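You operate a simulated robot arm through the tools that you are given. There is no shell and no other tool. Be economical: measure what you need, move in short steps, check, and stop when the job is done.

You run a simulated robot arm. Do the job below in one go: nothing can be reset, and whatever is moved stays where it is left.

Task
Put things in order on the top of the far table. At the end: the yellow pad stands where the green sealed tube stood; the green sealed tube from the top of the far table stands where the silver nozzle stood; the blue tube cup from the top of the far table is in the silver basket; the white middle jar from the top of the far table stands on top of the white box (marked "GLOVES"); the silver nozzle from the top of the far table stands where the blue tube cup stood; whatever was shut is shut again. Leave all else as you found it, and nothing knocked over.

Only the result counts: the job must be done as asked and must still hold three seconds after the hand-in. Knocking over, shifting, dropping, spilling or breaking anything else fails it.

Robot
A 7-joint arm with a two-finger parallel gripper, fixed in place. Base frame: the origin is at the foot of the arm, x ahead of it, y to its left, z up; the work surface is at about z = 0. Units: m, degrees, N and s.
With the tool pointing down near the work surface it reaches from about 0.22 to 0.58 m from the base axis. Its first joint turns from -66.0 to 66.0 degrees. Payload 2.5 kg.
Tool frame: the origin (TCP) lies between the finger pads and is the grasp point; the fingertips stand 0.023 m ahead of it; z points along the fingers, y is the line along which they close. The gripper opens to 0.094 m. The fingers are 0.038 m wide and 0.01 m thick; the gripper's body (0.054 by 0.096 m) begins 0.039 m behind the TCP.
Orientation is that of the tool frame in the base frame, as a unit quaternion [x, y, z, w]. With the fingers straight down and closing along the base's y, the tool's x points along the base's -x, its y along +y and its z along -z.

Tools
- The arm moves only by the tool move_arm. Its argument "series" is text: rows parted by semicolons, each of 7 numbers parted by spaces: the turn, a rotation vector about the tool's x, y, z in degrees, then the shift along the tool's x, y, z in mm, then the gripper command, from -1 (shut) to 1 (fully open), values between in proportion. In form: rx ry rz dx dy dz hand; .... A call has 1 to 20 rows; each row shifts and turns the commanded pose from where the row before left it, along the tool's axes as they then stand. Rows are played at 5 a second. More than 0.05 m and 8.6 degrees between two rows, or a gripper value outside its range, and nothing of the call is played. A pose out of reach is approached as far as the arm can. The call stops where the force on the tool passes 40 N (or 10 N more than at its start, if that is more) or the arm is blocked; 0.2 s more then pass. Each finger travels about 0.108 m/s and halts on what it meets, pressing with about 40 N; the grip force reading is that of the motor and also rises with nothing between the fingers. The clock runs only during rows and for 0.2 s after the last one: add rows that do not move to give the fingers time. The reply holds the time, the measured pose of the TCP, the force on the tool along the base axes, the opening and the grip force, in the units named above and with some noise.
- Cameras (640 x 400 px; columns grow to the right, rows downward): "scene" is fixed at [0.1288, -0.4235, 0.5304]; the picture's right is [0.71, -0.71, 0.00], its down [-0.50, -0.50, -0.71] and it looks along [0.50, 0.50, -0.71] (base axes); focal length 214 px, centre (320, 200). "wrist" rides on the gripper at [-0.039, 0, -0.044] in the tool frame; the picture's right is [0.00, -1.00, 0.00], its down [0.97, 0.00, -0.24] and it looks along [0.24, 0.00, 0.97] (tool axes); focal length 218 px, centre (320, 200).
- snapshot(camera): a new picture of that camera. No time passes.
- pixel_to_xyz(camera, pixels): for up to 12 pixels [column, row] of the newest picture of that camera ("zoom" is the newest enlarged one), the place [x, y, z] in the base frame of the surface seen there, good to about 0.002 m. No time passes.
- close_up(camera, box): a new picture of the part [left, top, right, bottom] of that camera's present view, enlarged. No time passes.
- close_job(): hands the job in; it is judged then, once.

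Keep the steps short. Do not move on a guess: measure, check each grasp and each placing, and mend mistakes. In all there are 80 turns and 34 pictures (those below and enlarged ones count). Leave the gripper open and the arm clear of the work at the hand-in unless told otherwise, and finish with a single line.

The tools are called after "Call:" as name(argument=value, ...) on one line, values as JSON. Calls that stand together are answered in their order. move_arm: Moves the arm, as the interface text tells. Its arguments: {"type":"object","properties":{"series":{"type":"string"}},"required":["series"]} The other tools are called the same way: snapshot (camera) takes a picture; pixel_to_xyz (camera, pixels) gives the place of the surface under pixels of a picture; close_up (camera, box) takes an enlarged picture of a part of a camera's view; close_job () hands the job in.

At the start:

```text
t: 0.0
tcp_pos: [0.3978, 0.0589, 0.4014]
tool_rot: [0.0, 1.0, 0.0, 0.0]
wrist_force: [0.4, 0.3, 0.2]
width: 0.0938
grip_force: 0.2
```

scene: 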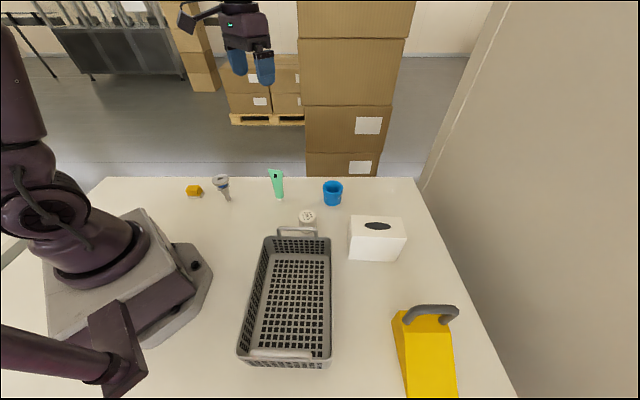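
wrist: 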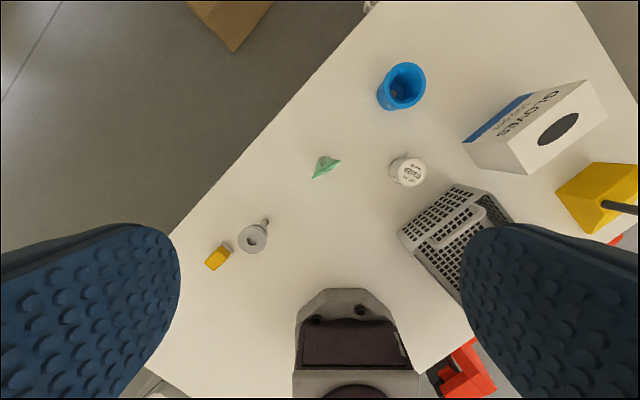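

I'll look closely at the objects first: the pad, nozzle, tube, cup and jar lie in the scene's rows 165-265.

Call:
close_up(camera="scene", box=[170, 150, 290, 225])

Call:
close_up(camera="wrist", box=[190, 40, 630, 315])

Call:
pixel_to_xyz(camera="wrist", pixels=[[217, 256], [254, 238], [265, 222], [325, 166], [402, 82], [408, 165], [557, 129], [540, 115], [470, 215], [389, 62], [425, 75], [400, 95]])

Call:
pixel_to_xyz(camera="scene", pixels=[[193, 187], [222, 180], [226, 195], [276, 172], [279, 196], [333, 183], [334, 203], [307, 216], [378, 225], [355, 218], [400, 240], [290, 300]])

```text
5.33 times, centred on (230, 188) of scene
```

zoom: 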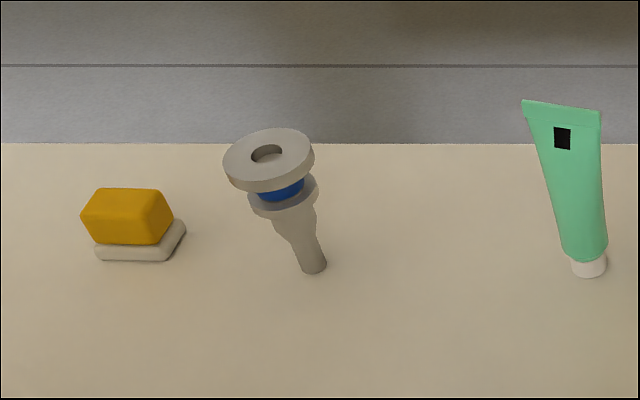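

```text
1.45 times, centred on (410, 178) of wrist
```

zoom: 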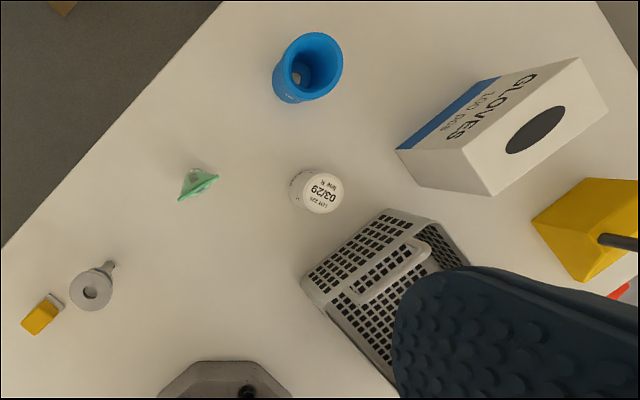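

```text
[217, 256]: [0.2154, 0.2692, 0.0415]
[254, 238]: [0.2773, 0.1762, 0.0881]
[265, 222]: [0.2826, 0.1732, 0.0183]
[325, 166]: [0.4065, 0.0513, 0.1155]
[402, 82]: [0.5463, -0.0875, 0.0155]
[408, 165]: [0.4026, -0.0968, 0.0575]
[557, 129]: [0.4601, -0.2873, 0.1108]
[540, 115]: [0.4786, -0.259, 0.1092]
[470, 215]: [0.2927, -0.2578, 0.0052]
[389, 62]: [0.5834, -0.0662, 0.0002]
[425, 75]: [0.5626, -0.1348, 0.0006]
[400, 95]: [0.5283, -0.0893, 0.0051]
```

```text
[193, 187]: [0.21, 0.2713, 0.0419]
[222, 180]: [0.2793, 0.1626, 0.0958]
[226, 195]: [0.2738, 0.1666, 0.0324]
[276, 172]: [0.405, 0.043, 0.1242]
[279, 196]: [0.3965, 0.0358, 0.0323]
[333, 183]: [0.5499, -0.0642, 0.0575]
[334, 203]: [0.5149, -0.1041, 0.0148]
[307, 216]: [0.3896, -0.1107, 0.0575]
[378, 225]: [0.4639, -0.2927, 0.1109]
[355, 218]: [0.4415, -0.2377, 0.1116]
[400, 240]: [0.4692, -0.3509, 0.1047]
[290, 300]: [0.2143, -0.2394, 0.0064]
```

Jar top is about z 0.058 near (0.40,-0.10), and everything on the list is visible. I'll move toward the jar/cup area at a safe height and look from there.

Call:
move_arm(series="0 0 0 5 -40 25 1; 0 0 0 5 -40 25 1; 0 0 0 5 -40 25 1; 0 0 0 5 -35 25 1; 0 0 0 0 0 0 1")

Call:
snapshot(camera="wrist")

Call:
close_up(camera="scene", box=[220, 160, 420, 285])

```text
t: 1.2
tcp_pos: [0.3772, -0.0953, 0.3025]
tool_rot: [-0.001, 1.0, -0.001, 0.0]
wrist_force: [0.3, 0.1, -0.2]
width: 0.094
grip_force: 0.0
```

```text
29 pictures are left
```

wrist: 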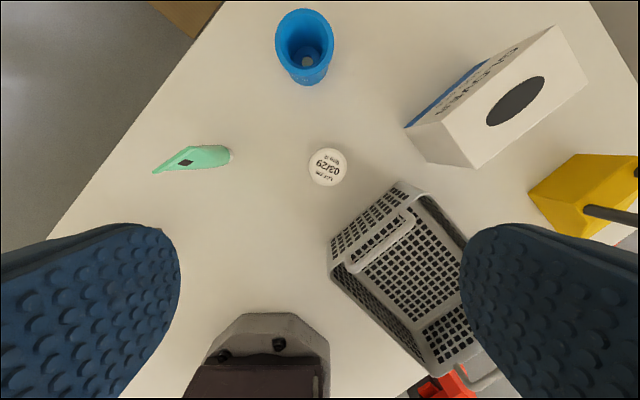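

```text
3.20 times, centred on (320, 222) of scene
```

zoom: 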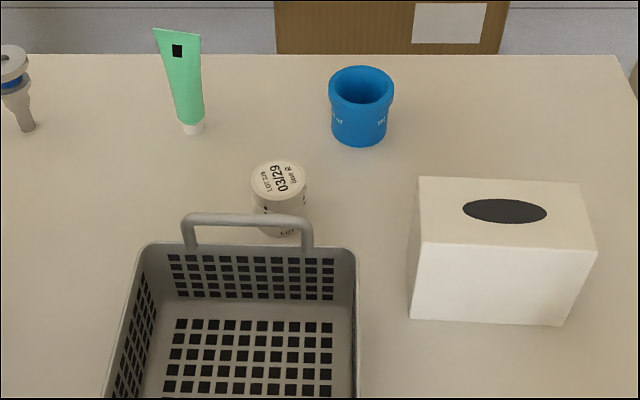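

Call:
pixel_to_xyz(camera="wrist", pixels=[[328, 167], [312, 167], [344, 167], [328, 152], [328, 182], [399, 184], [332, 245], [410, 217], [352, 268], [440, 370], [306, 62], [390, 250]])

Call:
pixel_to_xyz(camera="zoom", pixels=[[420, 182], [580, 185], [595, 250], [424, 240], [505, 210], [200, 217], [295, 217], [345, 246], [150, 248], [332, 88], [392, 92], [362, 68]])

Call:
pixel_to_xyz(camera="scene", pixels=[[266, 240], [329, 240], [331, 355], [239, 352], [283, 353], [333, 182], [324, 184], [342, 184], [290, 330]])

```text
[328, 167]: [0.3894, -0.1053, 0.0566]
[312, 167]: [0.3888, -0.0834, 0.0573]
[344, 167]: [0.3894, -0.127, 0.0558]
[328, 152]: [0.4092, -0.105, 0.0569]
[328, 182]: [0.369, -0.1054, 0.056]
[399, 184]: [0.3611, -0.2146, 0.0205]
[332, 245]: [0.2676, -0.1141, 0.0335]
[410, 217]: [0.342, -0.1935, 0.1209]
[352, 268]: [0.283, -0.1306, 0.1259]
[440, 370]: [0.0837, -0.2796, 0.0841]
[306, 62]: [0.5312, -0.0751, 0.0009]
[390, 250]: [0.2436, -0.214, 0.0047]
```

```text
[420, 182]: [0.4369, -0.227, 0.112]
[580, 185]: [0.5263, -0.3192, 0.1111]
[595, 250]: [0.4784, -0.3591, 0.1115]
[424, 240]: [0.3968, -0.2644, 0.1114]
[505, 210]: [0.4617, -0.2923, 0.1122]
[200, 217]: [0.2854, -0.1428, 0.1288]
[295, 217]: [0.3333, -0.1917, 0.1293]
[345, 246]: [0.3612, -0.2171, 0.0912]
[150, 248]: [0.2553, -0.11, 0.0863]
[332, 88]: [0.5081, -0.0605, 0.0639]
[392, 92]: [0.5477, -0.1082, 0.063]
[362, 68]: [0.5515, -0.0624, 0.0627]
```

```text
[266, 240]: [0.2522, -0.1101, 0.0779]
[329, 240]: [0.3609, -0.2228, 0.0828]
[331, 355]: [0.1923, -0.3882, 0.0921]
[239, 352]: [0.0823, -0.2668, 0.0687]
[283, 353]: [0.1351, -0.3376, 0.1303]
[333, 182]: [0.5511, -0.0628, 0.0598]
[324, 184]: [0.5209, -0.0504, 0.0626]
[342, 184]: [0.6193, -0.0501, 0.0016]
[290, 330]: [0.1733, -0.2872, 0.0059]
```

Jar: centre (0.389,-0.105), radius about 0.025, top 0.057. Box top is at 0.112 with its centre near (0.459,-0.292). I'll lower over the jar to z≈0.033, then close.

Call:
move_arm(series="0 0 0 -12 -10 40 1; 0 0 0 0 0 45 1; 0 0 0 0 0 45 1; 0 0 0 0 0 45 1; 0 0 0 0 0 40 1; 0 0 0 0 0 30 1; 0 0 0 0 0 24 1; 0 0 0 0 0 0 1; 0 0 0 0 0 0 1")

Call:
snapshot(camera="wrist")

```text
t: 3.2
tcp_pos: [0.3906, -0.1045, 0.0339]
tool_rot: [0.0, 1.0, 0.001, 0.0]
wrist_force: [-0.2, 0.2, 0.2]
width: 0.0938
grip_force: 0.0
```

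```text
27 pictures are left
```

wrist: 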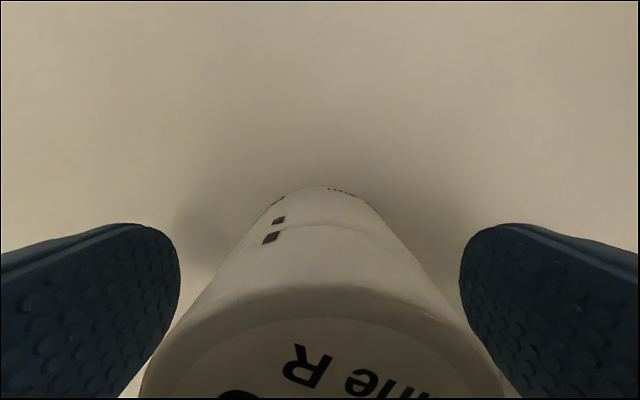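

The jar sits centred between the fingers. I'll close on it and lift a little.

Call:
move_arm(series="0 0 0 0 0 0 -1; 0 0 0 0 0 0 -1; 0 0 0 0 0 0 -1; 0 0 0 0 0 0 -1; 0 0 0 0 0 -15 -1; 0 0 0 0 0 -30 -1; 0 0 0 0 0 0 -1")

Call:
close_up(camera="scene", box=[220, 150, 420, 275])

```text
t: 4.8
tcp_pos: [0.39, -0.1061, 0.0771]
tool_rot: [0.0, 1.0, -0.001, -0.001]
wrist_force: [0.4, -1.4, -0.8]
width: 0.0509
grip_force: 39.7
```

```text
3.20 times, centred on (320, 212) of scene
```

zoom: 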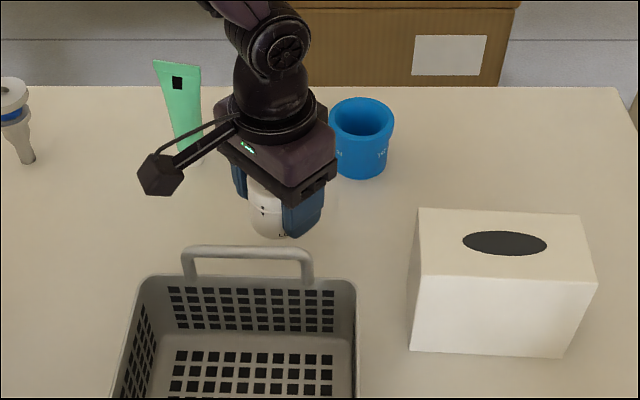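

Grasp holds (width 0.051). A black knob sticks out of the hand at (165,175) in the zoom. I'll measure it so it can be kept clear of things.

Call:
pixel_to_xyz(camera="zoom", pixels=[[165, 178], [150, 160], [175, 190], [205, 145], [268, 225], [250, 170], [325, 185]])

```text
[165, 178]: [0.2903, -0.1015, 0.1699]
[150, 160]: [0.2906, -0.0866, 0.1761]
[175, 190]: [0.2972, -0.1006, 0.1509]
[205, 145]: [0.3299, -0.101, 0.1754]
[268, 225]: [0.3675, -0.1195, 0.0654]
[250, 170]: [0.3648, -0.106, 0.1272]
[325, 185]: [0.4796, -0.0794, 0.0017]
```

The knob hangs at tool +x 0.10, about 0.07–0.10 above the TCP. It clears everything here. Next I lift to z≈0.19 and carry the jar above the box.

Call:
move_arm(series="0 0 0 0 0 -40 -1; 0 0 0 0 0 -40 -1; 0 0 0 0 0 -33 -1; 0 0 0 -14 -37 0 -1; 0 0 0 -14 -37 0 -1; 0 0 0 -14 -37 0 -1; 0 0 0 -14 -37 0 -1; 0 0 0 -13 -38 0 -1; 0 0 0 0 0 0 -1; 0 0 0 0 0 0 -1")

Call:
snapshot(camera="wrist")

Call:
snapshot(camera="scene")

```text
t: 7.0
tcp_pos: [0.4581, -0.2925, 0.1905]
tool_rot: [-0.001, 1.0, 0.0, 0.0]
wrist_force: [1.0, 0.0, -1.7]
width: 0.051
grip_force: 39.7
```

```text
25 pictures are left
```

wrist: 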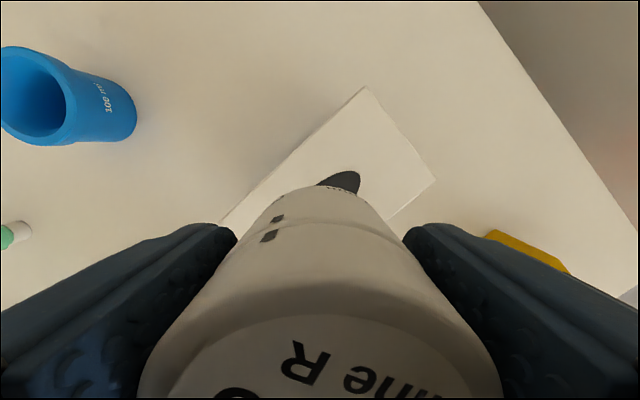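

```text
24 pictures are left
```

scene: 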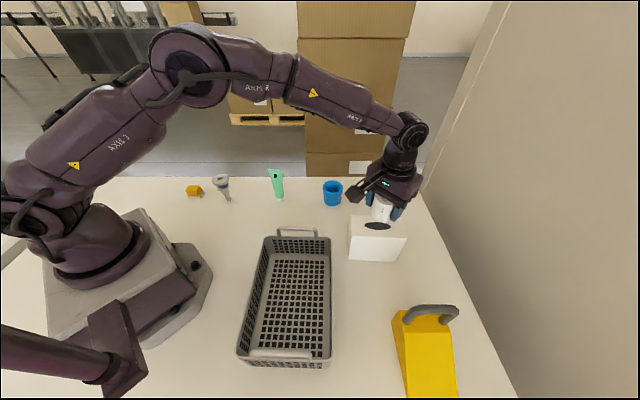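

The jar is over the box centre. I'll lower it: contact is expected at TCP z≈0.146.

Call:
move_arm(series="0 0 0 0 0 25 -1; 0 0 0 0 0 15 -1; 0 0 0 0 0 2 -1; 0 0 0 0 0 1 -1; 0 0 0 0 0 1 -1; 0 0 0 0 0 0 -1")

Call:
close_up(camera="scene", box=[330, 165, 442, 265])

```text
t: 8.4
tcp_pos: [0.4581, -0.2925, 0.1465]
tool_rot: [-0.001, 1.0, 0.0, -0.001]
wrist_force: [-0.6, 0.6, -1.0]
width: 0.0507
grip_force: 39.9
```

```text
4.00 times, centred on (386, 215) of scene
```

zoom: 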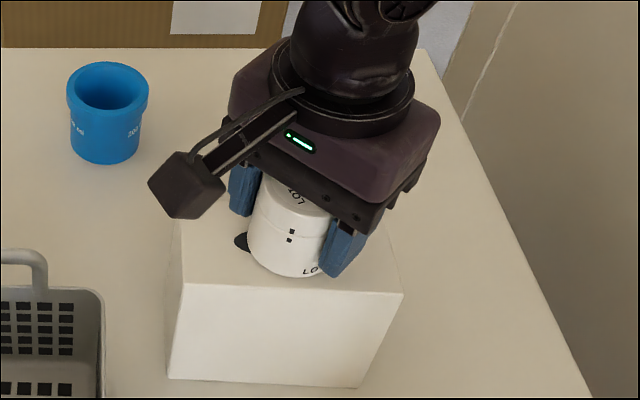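

Before release I check the centring against the box's edges.

Call:
pixel_to_xyz(camera="zoom", pixels=[[184, 278], [290, 284], [396, 288], [180, 224], [175, 250], [395, 262], [290, 272], [388, 240], [215, 240], [222, 218], [300, 190]])

Call:
pixel_to_xyz(camera="wrist", pixels=[[363, 93], [430, 180], [300, 150], [230, 216], [345, 180], [390, 212]])

```text
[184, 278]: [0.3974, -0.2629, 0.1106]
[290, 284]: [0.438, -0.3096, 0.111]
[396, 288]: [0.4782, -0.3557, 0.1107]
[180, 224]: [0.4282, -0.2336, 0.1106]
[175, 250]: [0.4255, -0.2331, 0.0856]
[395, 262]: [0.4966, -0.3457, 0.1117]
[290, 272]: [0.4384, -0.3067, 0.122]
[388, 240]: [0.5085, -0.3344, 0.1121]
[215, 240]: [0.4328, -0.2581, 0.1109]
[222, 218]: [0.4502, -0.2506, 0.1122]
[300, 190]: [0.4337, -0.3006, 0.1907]
```

```text
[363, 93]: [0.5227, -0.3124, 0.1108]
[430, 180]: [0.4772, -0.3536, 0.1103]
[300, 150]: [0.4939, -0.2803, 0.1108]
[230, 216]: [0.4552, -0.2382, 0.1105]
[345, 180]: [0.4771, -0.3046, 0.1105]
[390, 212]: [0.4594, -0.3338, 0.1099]
```

The jar is 4 mm toward the front edge. I shift it (+3,+3 mm), then lower to contact and release.

Call:
move_arm(series="0 0 0 -3 3 -2 -1; 0 0 0 0 0 2 -1; 0 0 0 0 0 1 -1; 0 0 0 0 0 0.5 -1; 0 0 0 0 0 0 -1")

```text
t: 9.6
tcp_pos: [0.4608, -0.289, 0.1459]
tool_rot: [0.0, 1.0, 0.0, 0.0]
wrist_force: [0.0, 0.1, -1.2]
width: 0.0513
grip_force: 39.8
```

Call:
move_arm(series="0 0 0 0 0 0.5 -1; 0 0 0 0 0 0.5 -1; 0 0 0 0 0 0.5 -1; 0 0 0 0 0 0 -1")

```text
t: 10.6
tcp_pos: [0.4611, -0.2891, 0.1431]
tool_rot: [0.001, 1.0, 0.0, 0.0]
wrist_force: [0.5, 0.2, -1.0]
width: 0.0512
grip_force: 39.8
```

Call:
move_arm(series="0 0 0 0 0 0.7 -1; 0 0 0 0 0 0.7 -1; 0 0 0 0 0 0 -1")

Call:
close_up(camera="scene", box=[340, 190, 420, 260])

```text
t: 11.4
tcp_pos: [0.4617, -0.2894, 0.1422]
tool_rot: [-0.001, 1.0, 0.0, 0.0]
wrist_force: [-2.0, 0.9, 4.8]
width: 0.0511
grip_force: 39.7
```

```text
5.71 times, centred on (380, 225) of scene
```

zoom: 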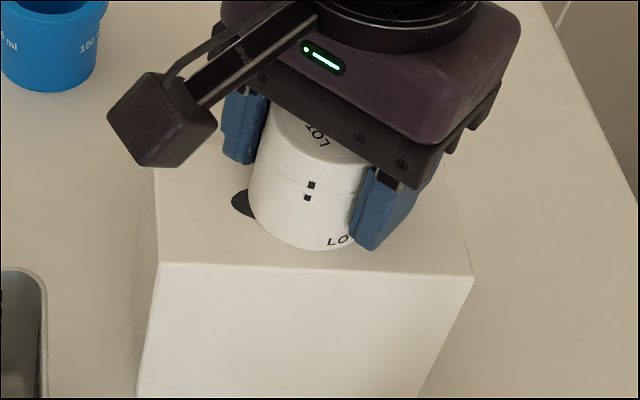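

There is contact (+4.8 N). The jar stands on the box, so I open and rise.

Call:
move_arm(series="0 0 0 0 0 0 0.3; 0 0 0 0 0 0 1; 0 0 0 0 0 0 1; 0 0 0 0 0 -20 1; 0 0 0 0 0 -40 1; 0 0 0 0 0 -40 1; 0 0 0 0 0 -30 1; 0 0 0 0 0 0 1")

```text
t: 13.2
tcp_pos: [0.4602, -0.289, 0.272]
tool_rot: [0.0, 1.0, 0.0, 0.0]
wrist_force: [0.2, -0.3, 0.8]
width: 0.0941
grip_force: 0.1
```

Released. Next I move above the cup at (0.528,-0.084), z≈0.25, and look.

Call:
move_arm(series="0 0 0 -13 41 4 1; 0 0 0 -13 41 4 1; 0 0 0 -14 41 4 1; 0 0 0 -14 41 4 1; 0 0 0 -14 41 4 1; 0 0 0 0 0 0 1; 0 0 0 0 0 0 1")

Call:
snapshot(camera="wrist")

Call:
snapshot(camera="scene")

```text
t: 14.8
tcp_pos: [0.5268, -0.0833, 0.2521]
tool_rot: [0.0, 1.0, 0.0, 0.001]
wrist_force: [1.0, -0.1, 0.4]
width: 0.0941
grip_force: 0.1
```

```text
21 pictures are left
```

wrist: 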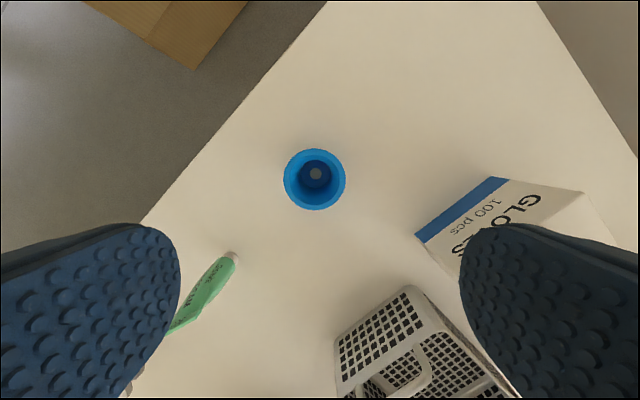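

```text
20 pictures are left
```

scene: 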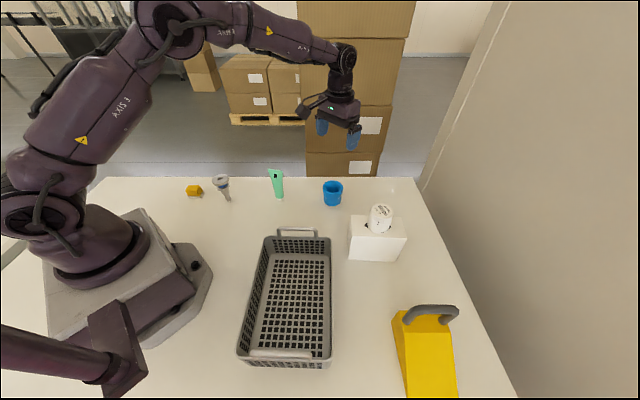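

The jar stands upright on the box. Next I measure the cup rim: left (286,179), right (344,179), top (315,151), bottom (315,208).

Call:
pixel_to_xyz(camera="wrist", pixels=[[287, 179], [343, 179], [315, 152], [315, 207], [316, 174], [316, 186], [335, 158], [295, 200], [232, 258], [191, 318]])

```text
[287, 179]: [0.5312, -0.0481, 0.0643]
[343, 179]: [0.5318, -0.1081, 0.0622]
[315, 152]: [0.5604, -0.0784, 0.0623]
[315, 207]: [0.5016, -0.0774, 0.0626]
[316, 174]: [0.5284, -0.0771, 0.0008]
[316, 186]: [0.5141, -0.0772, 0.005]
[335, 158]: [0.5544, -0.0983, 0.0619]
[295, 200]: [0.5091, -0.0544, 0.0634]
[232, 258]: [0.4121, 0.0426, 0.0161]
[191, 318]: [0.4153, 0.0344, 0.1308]
```

Cup centre is (0.530,-0.078) and the rim is 0.063 high. I lower to z≈0.045 and grip.

Call:
move_arm(series="0 0 0 -3 5 40 1; 0 0 0 0 0 45 1; 0 0 0 0 0 45 1; 0 0 0 0 0 40 1; 0 0 0 0 0 25 1; 0 0 0 0 0 12 1; 0 0 0 0 0 0 1; 0 0 0 0 0 0 1")

Call:
move_arm(series="0 0 0 0 0 0 -1; 0 0 0 0 0 0 -1; 0 0 0 0 0 0 -1; 0 0 0 0 0 0 -1; 0 0 0 0 0 -10 -1; 0 0 0 0 0 -20 -1; 0 0 0 0 0 0 -1")

Call:
close_up(camera="scene", box=[270, 130, 430, 230])

```text
t: 16.6
tcp_pos: [0.5327, -0.0802, 0.0445]
tool_rot: [-0.002, 1.0, 0.0, -0.001]
wrist_force: [-0.2, 0.4, 0.1]
width: 0.0937
grip_force: 0.1
```

```text
t: 18.2
tcp_pos: [0.5318, -0.0792, 0.075]
tool_rot: [0.0, 1.0, 0.0, 0.001]
wrist_force: [0.2, -1.0, 0.0]
width: 0.0671
grip_force: 39.6
```

```text
4.00 times, centred on (350, 180) of scene
```

zoom: 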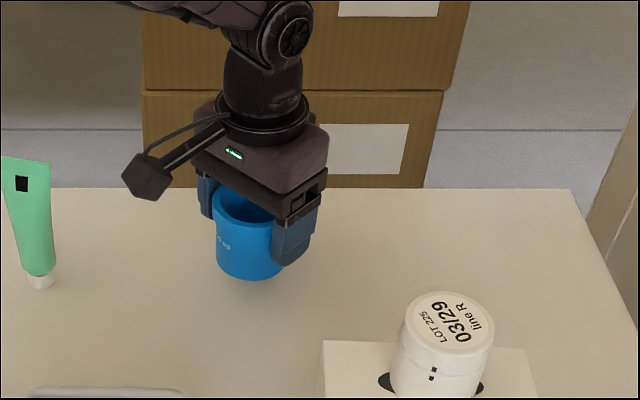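

Gripped (0.067) and upright. I lift to z≈0.24, then carry to (0.235,-0.235) over the basket.

Call:
move_arm(series="0 0 0 0 0 -45 -1; 0 0 0 0 0 -45 -1; 0 0 0 0 0 -45 -1; 0 0 0 0 0 -30 -1; 0 0 0 37 -19.5 0 -1; 0 0 0 37 -19.5 0 -1; 0 0 0 37 -19.5 0 -1; 0 0 0 37 -19.5 0 -1; 0 0 0 37 -19.5 0 -1; 0 0 0 37 -19.5 0 -1; 0 0 0 37 -19.5 0 -1; 0 0 0 37 -19.5 0 -1; 0 0 0 0 0 0 -1; 0 0 0 0 0 0 -1")

Call:
snapshot(camera="scene")

```text
t: 21.2
tcp_pos: [0.2355, -0.2358, 0.2402]
tool_rot: [0.0, 1.0, 0.0, 0.0]
wrist_force: [-0.3, 0.6, -0.3]
width: 0.0671
grip_force: 40.2
```

```text
18 pictures are left
```

scene: 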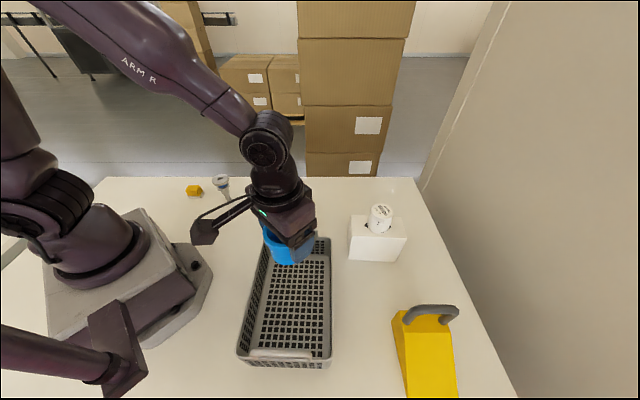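

The cup is over the basket's middle with clearance all round. I lower it; the floor is expected at TCP≈0.050.

Call:
move_arm(series="0 0 0 0 0 45 -1; 0 0 0 0 0 45 -1; 0 0 0 0 0 45 -1; 0 0 0 0 0 30 -1; 0 0 0 0 0 15 -1; 0 0 0 0 0 5 -1; 0 0 0 0 0 2 -1; 0 0 0 0 0 1 -1; 0 0 0 0 0 1 -1; 0 0 0 0 0 0 -1")

```text
t: 23.4
tcp_pos: [0.2371, -0.2359, 0.0514]
tool_rot: [-0.001, 1.0, 0.001, 0.0]
wrist_force: [0.7, 0.3, -0.5]
width: 0.0674
grip_force: 39.7
```

Call:
move_arm(series="0 0 0 0 0 0.8 -1; 0 0 0 0 0 0.8 -1; 0 0 0 0 0 0 -1")

```text
t: 24.2
tcp_pos: [0.2371, -0.2363, 0.0487]
tool_rot: [0.0, 1.0, 0.0, 0.0]
wrist_force: [-0.3, -0.6, -0.7]
width: 0.067
grip_force: 40.3
```

Call:
move_arm(series="0 0 0 0 0 0.8 -1; 0 0 0 0 0 0.8 -1; 0 0 0 0 0 0 -1")

```text
t: 25.1
tcp_pos: [0.2362, -0.2355, 0.0496]
tool_rot: [0.0, 1.0, 0.0, 0.0]
wrist_force: [-0.8, 1.2, 6.3]
width: 0.0672
grip_force: 39.9
stopped in row 3: the force on the tool passed its limit (the readings are from after the stop); the commanded pose is now the measured one
```

Contact with the basket floor. I release and rise.

Call:
move_arm(series="0 0 0 0 0 0 0.5; 0 0 0 0 0 0 1; 0 0 0 0 0 0 1; 0 0 0 0 0 -20 1; 0 0 0 0 0 -45 1; 0 0 0 0 0 -45 1; 0 0 0 0 0 -45 1; 0 0 0 0 0 -40 1; 0 0 0 0 0 0 1")

Call:
snapshot(camera="wrist")

```text
t: 27.1
tcp_pos: [0.235, -0.2355, 0.2435]
tool_rot: [-0.001, 1.0, 0.0, -0.001]
wrist_force: [0.1, 0.0, -0.3]
width: 0.0941
grip_force: 0.0
```

```text
17 pictures are left
```

wrist: 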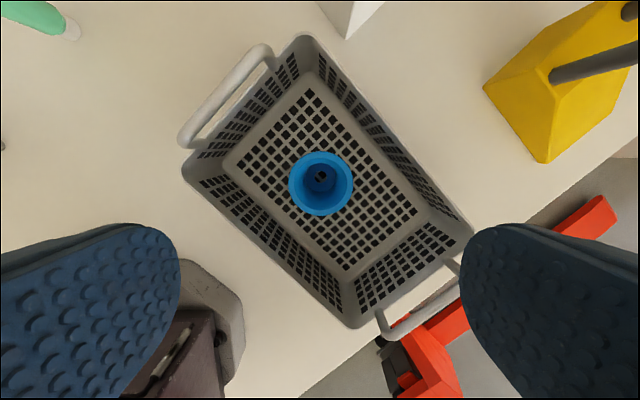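

The cup stands in the basket. Next I go above the nozzle near (0.277,0.172) and measure.

Call:
move_arm(series="0 0 0 -5 45 -5 1; 0 0 0 -5 45 -5 1; 0 0 0 -5 45 -5 1; 0 0 0 -5 45 -5 1; 0 0 0 -5 45 -5 1; 0 0 0 -5 45 -5 1; 0 0 0 -5 45 0 1; 0 0 0 -5 45 0 1; 0 0 0 -2 45 0 1; 0 0 0 0 0 0 1; 0 0 0 0 0 0 1")

Call:
snapshot(camera="wrist")

Call:
close_up(camera="scene", box=[180, 160, 260, 210])

```text
t: 29.5
tcp_pos: [0.2789, 0.1718, 0.2749]
tool_rot: [0.0, 1.0, 0.0, -0.001]
wrist_force: [0.5, 0.2, 0.1]
width: 0.0942
grip_force: 0.0
```

```text
16 pictures are left
```

wrist: 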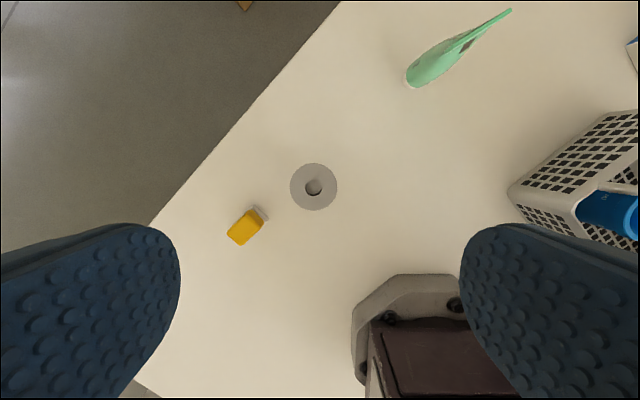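

```text
8.00 times, centred on (220, 185) of scene
```

zoom: 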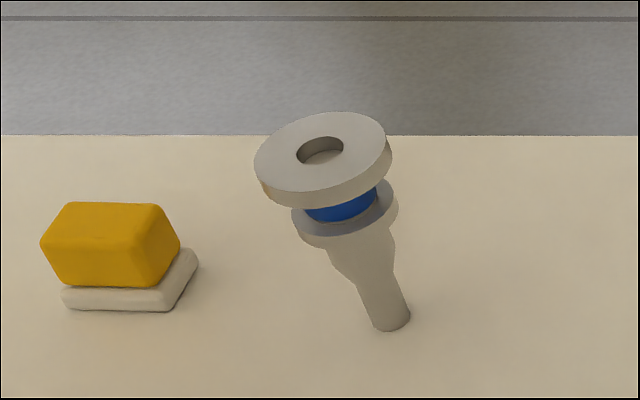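

Call:
pixel_to_xyz(camera="wrist", pixels=[[293, 187], [334, 187], [313, 166], [313, 207], [313, 187], [238, 232], [262, 214], [248, 213], [232, 233], [245, 242], [241, 225]])

Call:
pixel_to_xyz(camera="zoom", pixels=[[258, 165], [388, 155], [320, 118], [320, 192], [320, 203], [305, 228], [345, 215], [345, 243], [390, 325], [390, 322], [365, 260], [320, 158]])

```text
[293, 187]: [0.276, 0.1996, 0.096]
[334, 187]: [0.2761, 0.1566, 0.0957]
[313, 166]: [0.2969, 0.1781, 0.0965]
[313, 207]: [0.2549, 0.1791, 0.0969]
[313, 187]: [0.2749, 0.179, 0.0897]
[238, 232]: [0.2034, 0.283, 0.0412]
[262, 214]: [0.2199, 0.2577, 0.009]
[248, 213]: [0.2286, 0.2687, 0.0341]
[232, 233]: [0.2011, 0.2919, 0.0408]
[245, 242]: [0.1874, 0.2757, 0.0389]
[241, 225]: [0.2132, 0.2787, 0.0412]
```

```text
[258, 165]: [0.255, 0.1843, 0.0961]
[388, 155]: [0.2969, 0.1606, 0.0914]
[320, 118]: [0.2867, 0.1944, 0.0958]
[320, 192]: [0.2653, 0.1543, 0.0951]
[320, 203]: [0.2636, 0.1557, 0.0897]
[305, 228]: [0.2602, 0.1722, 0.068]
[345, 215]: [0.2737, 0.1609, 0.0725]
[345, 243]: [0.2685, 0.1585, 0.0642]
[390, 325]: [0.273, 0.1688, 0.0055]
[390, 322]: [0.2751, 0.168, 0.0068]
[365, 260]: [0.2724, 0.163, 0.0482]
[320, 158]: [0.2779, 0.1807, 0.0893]
```

Nozzle axis is (0.276,0.178) and its top disc (z 0.091–0.096, dia 0.046) is the widest part. I'll grip the disc with the TCP at z≈0.088.

Call:
move_arm(series="0 0 0 3 6 40 1; 0 0 0 0 0 45 1; 0 0 0 0 0 45 1; 0 0 0 0 0 35 1; 0 0 0 0 0 22 1; 0 0 0 0 0 0 1; 0 0 0 0 0 0 1")

Call:
move_arm(series="0 0 0 0 0 0 0.2; 0 0 0 0 0 0 0.1; 0 0 0 0 0 0 -1; 0 0 0 0 0 0 -1; 0 0 0 0 0 0 -1; 0 0 0 0 0 -10 -1; 0 0 0 0 0 -30 -1; 0 0 0 0 0 0 -1")

Call:
close_up(camera="scene", box=[170, 130, 270, 210])

```text
t: 31.1
tcp_pos: [0.2747, 0.1752, 0.087]
tool_rot: [0.0, 1.0, 0.0, 0.0]
wrist_force: [-0.4, 0.0, -0.1]
width: 0.0941
grip_force: 0.0
```

```text
t: 32.9
tcp_pos: [0.2748, 0.1757, 0.1272]
tool_rot: [0.0, 1.0, 0.0, 0.0]
wrist_force: [0.5, 0.2, -1.2]
width: 0.0485
grip_force: 39.8
```

```text
5.00 times, centred on (220, 170) of scene
```

zoom: 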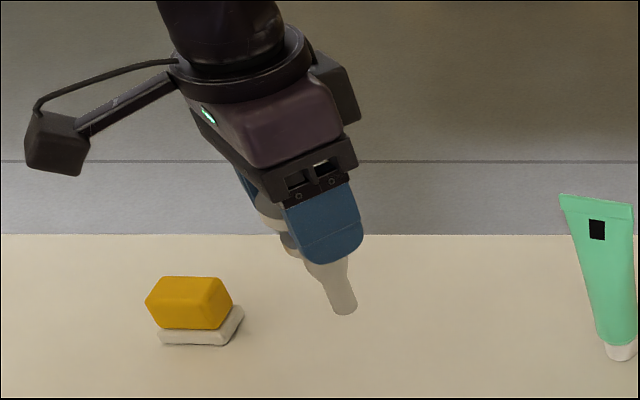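

It hangs straight (width 0.0485). I raise to z≈0.30, since the path crosses over the tube, and carry to (0.531,-0.0785).

Call:
move_arm(series="0 0 0 0 0 -43 -1; 0 0 0 0 0 -43 -1; 0 0 0 0 0 -43 -1; 0 0 0 0 0 -43 -1; 0 0 0 -32 -31.8 0 -1; 0 0 0 -32 -31.8 0 -1; 0 0 0 -32 -31.8 0 -1; 0 0 0 -32 -31.8 0 -1; 0 0 0 -32 -31.8 0 -1; 0 0 0 -32 -31.8 0 -1; 0 0 0 -32 -31.8 0 -1; 0 0 0 -32 -31.8 0 -1; 0 0 0 0 0 0 -1; 0 0 0 0 0 0 -1")

Call:
move_arm(series="0 0 0 0 0 45 -1; 0 0 0 0 0 45 -1; 0 0 0 0 0 45 -1; 0 0 0 0 0 45 -1; 0 0 0 0 0 22 -1; 0 0 0 0 0 5 -1; 0 0 0 0 0 0 -1")

Call:
close_up(camera="scene", box=[270, 130, 430, 230])

```text
t: 35.9
tcp_pos: [0.5313, -0.0791, 0.2976]
tool_rot: [-0.001, 1.0, -0.001, 0.0]
wrist_force: [0.6, -0.2, -1.7]
width: 0.0485
grip_force: 39.9
```

```text
t: 37.5
tcp_pos: [0.5311, -0.0786, 0.0914]
tool_rot: [0.0, 1.0, -0.001, 0.0]
wrist_force: [0.9, -0.3, -1.8]
width: 0.0487
grip_force: 39.8
```

```text
4.00 times, centred on (350, 180) of scene
```

zoom: 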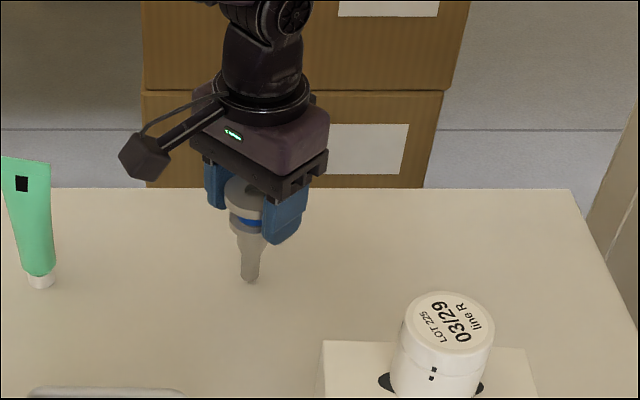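

Upright and about 4 mm above the table. I lower in small steps until it touches.

Call:
move_arm(series="0 0 0 0 0 1.5 -1; 0 0 0 0 0 1 -1; 0 0 0 0 0 1 -1; 0 0 0 0 0 0 -1")

```text
t: 38.5
tcp_pos: [0.5308, -0.079, 0.0886]
tool_rot: [0.0, 1.0, 0.0, 0.0]
wrist_force: [0.7, 0.0, -2.2]
width: 0.0486
grip_force: 40.1
```

Call:
move_arm(series="0 0 0 0 0 0.7 -1; 0 0 0 0 0 0.7 -1; 0 0 0 0 0 0 -1")

```text
t: 39.3
tcp_pos: [0.5312, -0.0791, 0.0877]
tool_rot: [-0.001, 1.0, 0.0, 0.0]
wrist_force: [-0.3, -0.4, -2.6]
width: 0.0487
grip_force: 40.4
```

Call:
move_arm(series="0 0 0 0 0 0.7 -1; 0 0 0 0 0 0.7 -1; 0 0 0 0 0 0 -1")

```text
t: 40.1
tcp_pos: [0.5318, -0.0786, 0.0872]
tool_rot: [0.0, 1.0, 0.0, 0.001]
wrist_force: [-5.3, 0.3, 13.7]
width: 0.0483
grip_force: 40.5
```

Contact (13.7 N). I ease off 0.6 mm, then open and rise straight up.

Call:
move_arm(series="0 0 0 0 0 -0.6 -1; 0 0 0 0 0 0 -1")

```text
t: 40.7
tcp_pos: [0.5312, -0.08, 0.087]
tool_rot: [0.0, 1.0, 0.0, 0.001]
wrist_force: [-2.1, -0.1, 11.7]
width: 0.0489
grip_force: 40.2
```

Call:
move_arm(series="0 0 0 0 0 -0.6 -1; 0 0 0 0 0 0 -1; 0 0 0 0 0 0 0.1; 0 0 0 0 0 0 0.5; 0 0 0 0 0 0 1; 0 0 0 0 0 0 1; 0 0 0 0 0 -20 1; 0 0 0 0 0 -40 1; 0 0 0 0 0 -45 1; 0 0 0 0 0 -45 1; 0 0 0 0 0 -35 1; 0 0 0 0 0 0 1")

Call:
snapshot(camera="wrist")

```text
t: 43.3
tcp_pos: [0.5326, -0.0784, 0.2718]
tool_rot: [0.0, 1.0, 0.0, 0.001]
wrist_force: [0.1, -0.6, 0.5]
width: 0.0942
grip_force: 0.0
```

```text
12 pictures are left
```

wrist: 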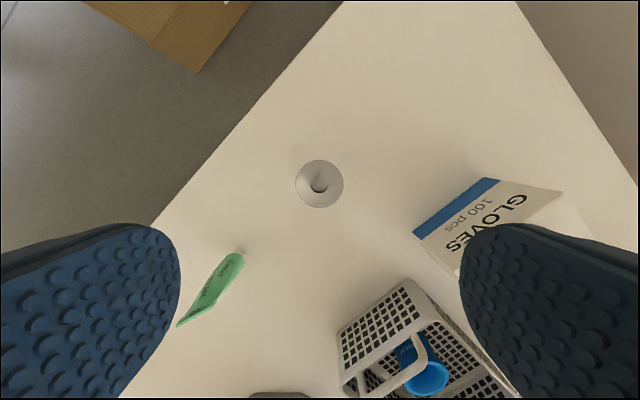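

The nozzle stands at the cup's old place. Next I move above the tube to measure its crimp direction.

Call:
pixel_to_xyz(camera="wrist", pixels=[[298, 184], [341, 184], [319, 162], [319, 206], [240, 254]])

Call:
move_arm(series="0 0 0 32 30 -8 1; 0 0 0 32 30 -8 1; 0 0 0 32 30 -8 1; 0 0 0 31 29 -6 1; 0 0 0 0 0 0 1; 0 0 0 0 0 0 1")

Call:
snapshot(camera="wrist")

```text
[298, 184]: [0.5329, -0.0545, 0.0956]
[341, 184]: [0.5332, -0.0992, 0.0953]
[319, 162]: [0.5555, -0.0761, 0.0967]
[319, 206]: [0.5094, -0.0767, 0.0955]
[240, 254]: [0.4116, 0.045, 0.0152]
```

```text
t: 44.7
tcp_pos: [0.4039, 0.0418, 0.3022]
tool_rot: [0.0, 1.0, 0.0, -0.001]
wrist_force: [-1.2, -0.5, 0.0]
width: 0.0942
grip_force: 0.1
```

```text
11 pictures are left
```

wrist: 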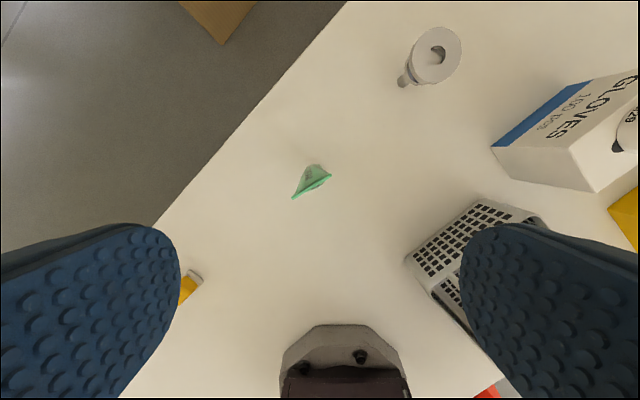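

Call:
pixel_to_xyz(camera="wrist", pixels=[[294, 197], [300, 193], [306, 189], [312, 186], [318, 183], [324, 179], [329, 176], [318, 168], [310, 168], [315, 175]])

Call:
pixel_to_xyz(camera="scene", pixels=[[269, 170], [282, 171], [276, 171], [275, 180], [278, 190], [279, 194], [280, 199], [277, 199]])

```text
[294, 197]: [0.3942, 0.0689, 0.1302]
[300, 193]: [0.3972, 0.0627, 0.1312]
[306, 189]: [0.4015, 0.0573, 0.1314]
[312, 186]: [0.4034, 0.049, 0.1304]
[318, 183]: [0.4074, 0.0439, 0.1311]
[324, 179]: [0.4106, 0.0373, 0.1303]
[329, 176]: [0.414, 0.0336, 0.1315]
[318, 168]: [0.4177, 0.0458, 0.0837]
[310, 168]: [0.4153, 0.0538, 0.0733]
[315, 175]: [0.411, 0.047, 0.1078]
```

```text
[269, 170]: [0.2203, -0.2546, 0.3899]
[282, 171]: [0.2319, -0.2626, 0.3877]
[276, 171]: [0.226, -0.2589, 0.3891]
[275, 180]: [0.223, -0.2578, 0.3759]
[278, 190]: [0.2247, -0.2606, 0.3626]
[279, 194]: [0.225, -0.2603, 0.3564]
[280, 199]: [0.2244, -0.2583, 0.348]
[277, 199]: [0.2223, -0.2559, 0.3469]
```

Nozzle is at (0.5325,-0.077), good. The tube's crimp runs from (0.394,0.069) to (0.414,0.034), top 0.131, axis about (0.4045,0.050). I turn the hand 60.6° so it closes across the thin side, lower to just above the tube and look.

Call:
move_arm(series="0 0 0 -0.6 8 0 1; 0 0 7.6 0 0 0 1; 0 0 7.6 0 0 0 1; 0 0 7.6 0 0 0 1; 0 0 7.6 0 0 0 1; 0 0 7.6 0 0 0 1; 0 0 7.6 0 0 0 1; 0 0 7.5 0 0 0 1; 0 0 7.5 0 0 0 1; 0 0 0 0 0 45 1; 0 0 0 0 0 45 1; 0 0 0 0 0 40 1; 0 0 0 0 0 0 1; 0 0 0 0 0 0 1")

Call:
snapshot(camera="wrist")

```text
t: 47.7
tcp_pos: [0.4048, 0.0479, 0.1716]
tool_rot: [0.505, 0.863, 0.0, 0.0]
wrist_force: [0.7, 0.0, -0.1]
width: 0.0939
grip_force: 0.0
```

```text
10 pictures are left
```

wrist: 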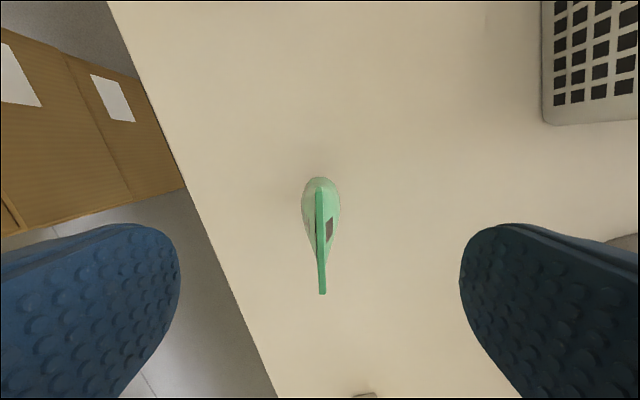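

The crimp lies exactly across the closing line, at column 320. I check its ends.

Call:
pixel_to_xyz(camera="wrist", pixels=[[322, 290], [321, 240], [320, 196], [320, 205], [303, 205], [338, 205], [320, 182]])

```text
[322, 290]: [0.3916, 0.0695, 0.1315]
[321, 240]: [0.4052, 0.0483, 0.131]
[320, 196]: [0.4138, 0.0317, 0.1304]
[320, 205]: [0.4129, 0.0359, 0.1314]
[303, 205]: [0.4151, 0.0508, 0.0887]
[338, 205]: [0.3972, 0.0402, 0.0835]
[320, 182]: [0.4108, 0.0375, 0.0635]
```

Centred. I descend to z≈0.097, close and lift slightly.

Call:
move_arm(series="0 0 0 0 0 40 1; 0 0 0 0 0 34.5 1; 0 0 0 0 0 0 1; 0 0 0 0 0 0 1; 0 0 0 0 0 0 0; 0 0 0 0 0 0 -0.4; 0 0 0 0 0 0 -1; 0 0 0 0 0 0 -1; 0 0 0 0 0 0 -1; 0 0 0 0 0 0 -1")

Call:
move_arm(series="0 0 0 0 0 -10 -1; 0 0 0 0 0 -25 -1; 0 0 0 0 0 0 -1")

Call:
close_up(camera="scene", box=[220, 130, 340, 210])

```text
t: 49.9
tcp_pos: [0.4047, 0.0479, 0.0978]
tool_rot: [0.505, 0.863, 0.0, 0.0]
wrist_force: [-0.4, -0.8, 0.4]
width: 0.024
grip_force: 39.5
```

```text
t: 50.7
tcp_pos: [0.4044, 0.0487, 0.1316]
tool_rot: [0.505, 0.863, 0.0, 0.0]
wrist_force: [0.3, -0.3, -1.6]
width: 0.0239
grip_force: 40.0
```

```text
5.00 times, centred on (280, 170) of scene
```

zoom: 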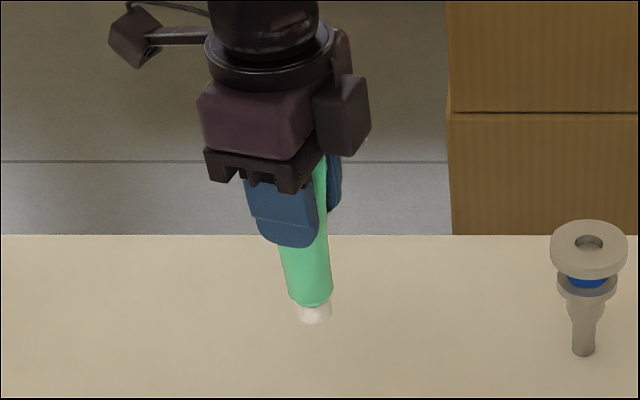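

Held at 0.024 and upright. I raise 60 mm, carry to the nozzle's old place (0.277,0.176), and lower to about 5 mm above the table.

Call:
move_arm(series="0 0 0 0 0 -35 -1; 0 0 0 0 0 -25 -1; 0 0 0 43.2 -12.3 0 -1; 0 0 0 43.2 -12.3 0 -1; 0 0 0 43.2 -12.3 0 -1; 0 0 0 43.2 -12.3 0 -1; 0 0 0 0 0 0 -1; 0 0 0 0 0 40 -1; 0 0 0 0 0 35 -1; 0 0 0 0 0 14 -1; 0 0 0 0 0 0 -1; 0 0 0 0 0 0 -1")

Call:
close_up(camera="scene", box=[170, 135, 270, 210])

```text
t: 53.3
tcp_pos: [0.2761, 0.1748, 0.1034]
tool_rot: [0.505, 0.863, 0.0, 0.0]
wrist_force: [-0.2, -0.2, 0.0]
width: 0.0239
grip_force: 40.1
```

```text
5.33 times, centred on (220, 172) of scene
```

zoom: 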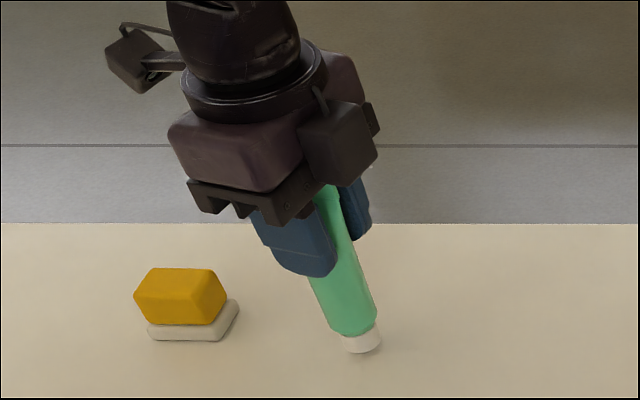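

I check whether the tube hangs exactly vertical by sampling its surface in this zoom.

Call:
pixel_to_xyz(camera="zoom", pixels=[[330, 318], [350, 318], [372, 318], [320, 295], [342, 295], [362, 295], [335, 275], [350, 265], [345, 240], [335, 215], [360, 345], [362, 338]])

Call:
close_up(camera="scene", box=[208, 168, 248, 208])

```text
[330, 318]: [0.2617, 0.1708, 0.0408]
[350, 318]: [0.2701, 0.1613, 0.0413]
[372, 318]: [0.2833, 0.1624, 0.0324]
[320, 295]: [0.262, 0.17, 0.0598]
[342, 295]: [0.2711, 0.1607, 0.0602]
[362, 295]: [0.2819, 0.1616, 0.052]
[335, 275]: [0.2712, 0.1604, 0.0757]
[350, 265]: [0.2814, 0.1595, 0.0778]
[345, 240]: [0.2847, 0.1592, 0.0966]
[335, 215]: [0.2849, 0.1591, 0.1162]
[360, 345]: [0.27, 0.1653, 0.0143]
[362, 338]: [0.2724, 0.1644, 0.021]
```

```text
10.00 times, centred on (228, 188) of scene
```

zoom: 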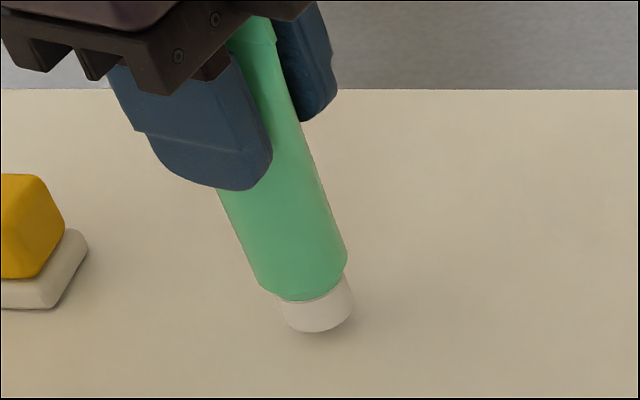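

The tube is vertical; its axis is at (0.2756,0.1747). I nudge 1.5 mm toward the exact spot and lower gently to contact.

Call:
move_arm(series="0 0 0 1 1.6 0 -1; 0 0 0 0 0 3.5 -1; 0 0 0 0 0 1 -1; 0 0 0 0 0 1 -1; 0 0 0 0 0 0 -1")

```text
t: 54.5
tcp_pos: [0.2788, 0.1752, 0.0979]
tool_rot: [0.505, 0.863, 0.0, 0.0]
wrist_force: [-1.6, -0.4, 2.8]
width: 0.0238
grip_force: 40.0
```

Call:
move_arm(series="0 0 0 0 0 0.6 -1; 0 0 0 0 0 0 -1")

```text
t: 55.1
tcp_pos: [0.2786, 0.1767, 0.0982]
tool_rot: [0.504, 0.864, 0.001, 0.0]
wrist_force: [-4.6, -1.2, 18.7]
width: 0.024
grip_force: 40.4
```

Firm contact. I ease off, release gradually and rise.

Call:
move_arm(series="0 0 0 0 0 -0.5 -1; 0 0 0 0 0 0 -1; 0 0 0 0 0 0 -0.4; 0 0 0 0 0 0 0; 0 0 0 0 0 0 0.6; 0 0 0 0 0 0 1; 0 0 0 0 0 0 1; 0 0 0 0 0 -20 1; 0 0 0 0 0 -40 1; 0 0 0 0 0 -45 1; 0 0 0 0 0 -35 1; 0 0 0 0 0 -20 1; 0 0 0 0 0 0 1")

Call:
snapshot(camera="wrist")

```text
t: 57.9
tcp_pos: [0.278, 0.1762, 0.2577]
tool_rot: [0.505, 0.863, -0.001, 0.0]
wrist_force: [0.7, 0.5, 0.1]
width: 0.0939
grip_force: 0.0
```

```text
6 pictures are left
```

wrist: 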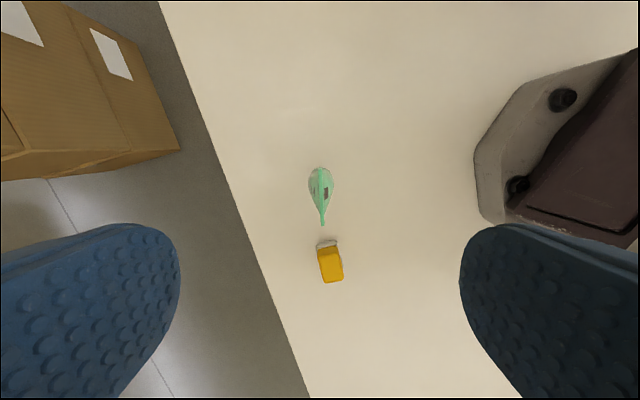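

The tube stands at the nozzle's old place. Next I measure the pad: yellow top corners near (319,250), (341,250), (343,279), (324,282).

Call:
pixel_to_xyz(camera="wrist", pixels=[[320, 252], [338, 252], [342, 277], [325, 281], [331, 265], [320, 243], [336, 241], [328, 244], [321, 223], [320, 178], [343, 265]])

Call:
close_up(camera="wrist", box=[290, 160, 370, 300])

```text
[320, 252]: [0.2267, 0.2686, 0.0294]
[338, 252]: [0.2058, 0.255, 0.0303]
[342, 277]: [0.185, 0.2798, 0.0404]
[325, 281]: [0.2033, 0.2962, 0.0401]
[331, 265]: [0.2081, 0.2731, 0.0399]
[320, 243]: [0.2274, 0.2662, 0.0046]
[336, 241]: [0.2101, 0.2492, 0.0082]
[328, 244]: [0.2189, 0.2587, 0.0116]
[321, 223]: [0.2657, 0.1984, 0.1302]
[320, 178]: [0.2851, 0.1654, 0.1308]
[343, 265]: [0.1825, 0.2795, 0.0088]
```

```text
2.86 times, centred on (330, 230) of wrist
```

zoom: 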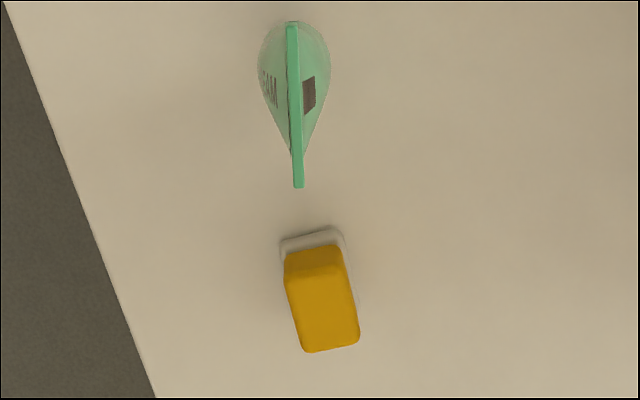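

The pad's top centre is about (0.205,0.2765), its long axis along (0.65,-0.76), top z 0.040, length about 0.047. I'll grip along its length so the hand's side boxes stay away from the tube. First I turn -102.5° and move above it.

Call:
move_arm(series="0 0 -8.54 0 0 0 1; 0 0 -8.54 0 0 0 1; 0 0 -8.54 0 0 0 1; 0 0 -8.54 0 0 0 1; 0 0 -8.54 0 0 0 1; 0 0 -8.54 0 0 0 1; 0 0 -8.54 0 0 0 1; 0 0 -8.54 0 0 0 1; 0 0 -8.54 0 0 0 1; 0 0 -8.54 0 0 0 1; 0 0 -8.54 0 0 0 1; 0 0 -8.54 0 0 0 1; 0 0 0 -4 41 0 1; 0 0 0 -4 41 0 1; 0 0 0 -4.6 41.6 0 1; 0 0 0 0 0 45 1; 0 0 0 0 0 40 1; 0 0 0 0 0 0 1; 0 0 0 0 0 0 1")

Call:
snapshot(camera="wrist")

```text
t: 61.9
tcp_pos: [0.2042, 0.2771, 0.1711]
tool_rot: [-0.357, 0.934, 0.0, 0.0]
wrist_force: [0.7, 0.2, -0.2]
width: 0.0941
grip_force: 0.1
```

```text
4 pictures are left
```

wrist: 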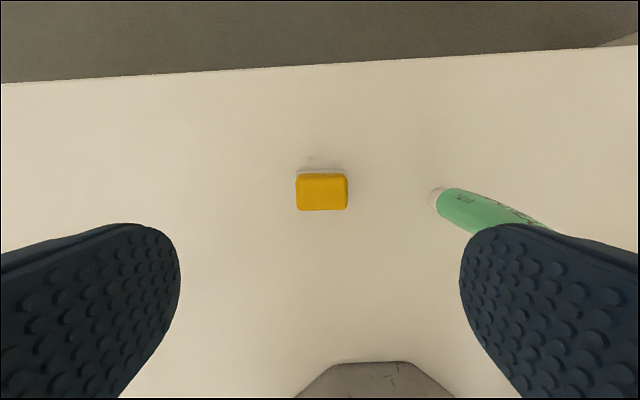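

Call:
pixel_to_xyz(camera="wrist", pixels=[[299, 192], [345, 190], [322, 178], [322, 206], [322, 192], [322, 171], [438, 200]])

```text
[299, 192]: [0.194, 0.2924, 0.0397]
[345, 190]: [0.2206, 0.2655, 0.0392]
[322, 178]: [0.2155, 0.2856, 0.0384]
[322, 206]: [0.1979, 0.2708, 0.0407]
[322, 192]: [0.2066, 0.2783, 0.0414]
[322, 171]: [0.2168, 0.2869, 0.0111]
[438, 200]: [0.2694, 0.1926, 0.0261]
```

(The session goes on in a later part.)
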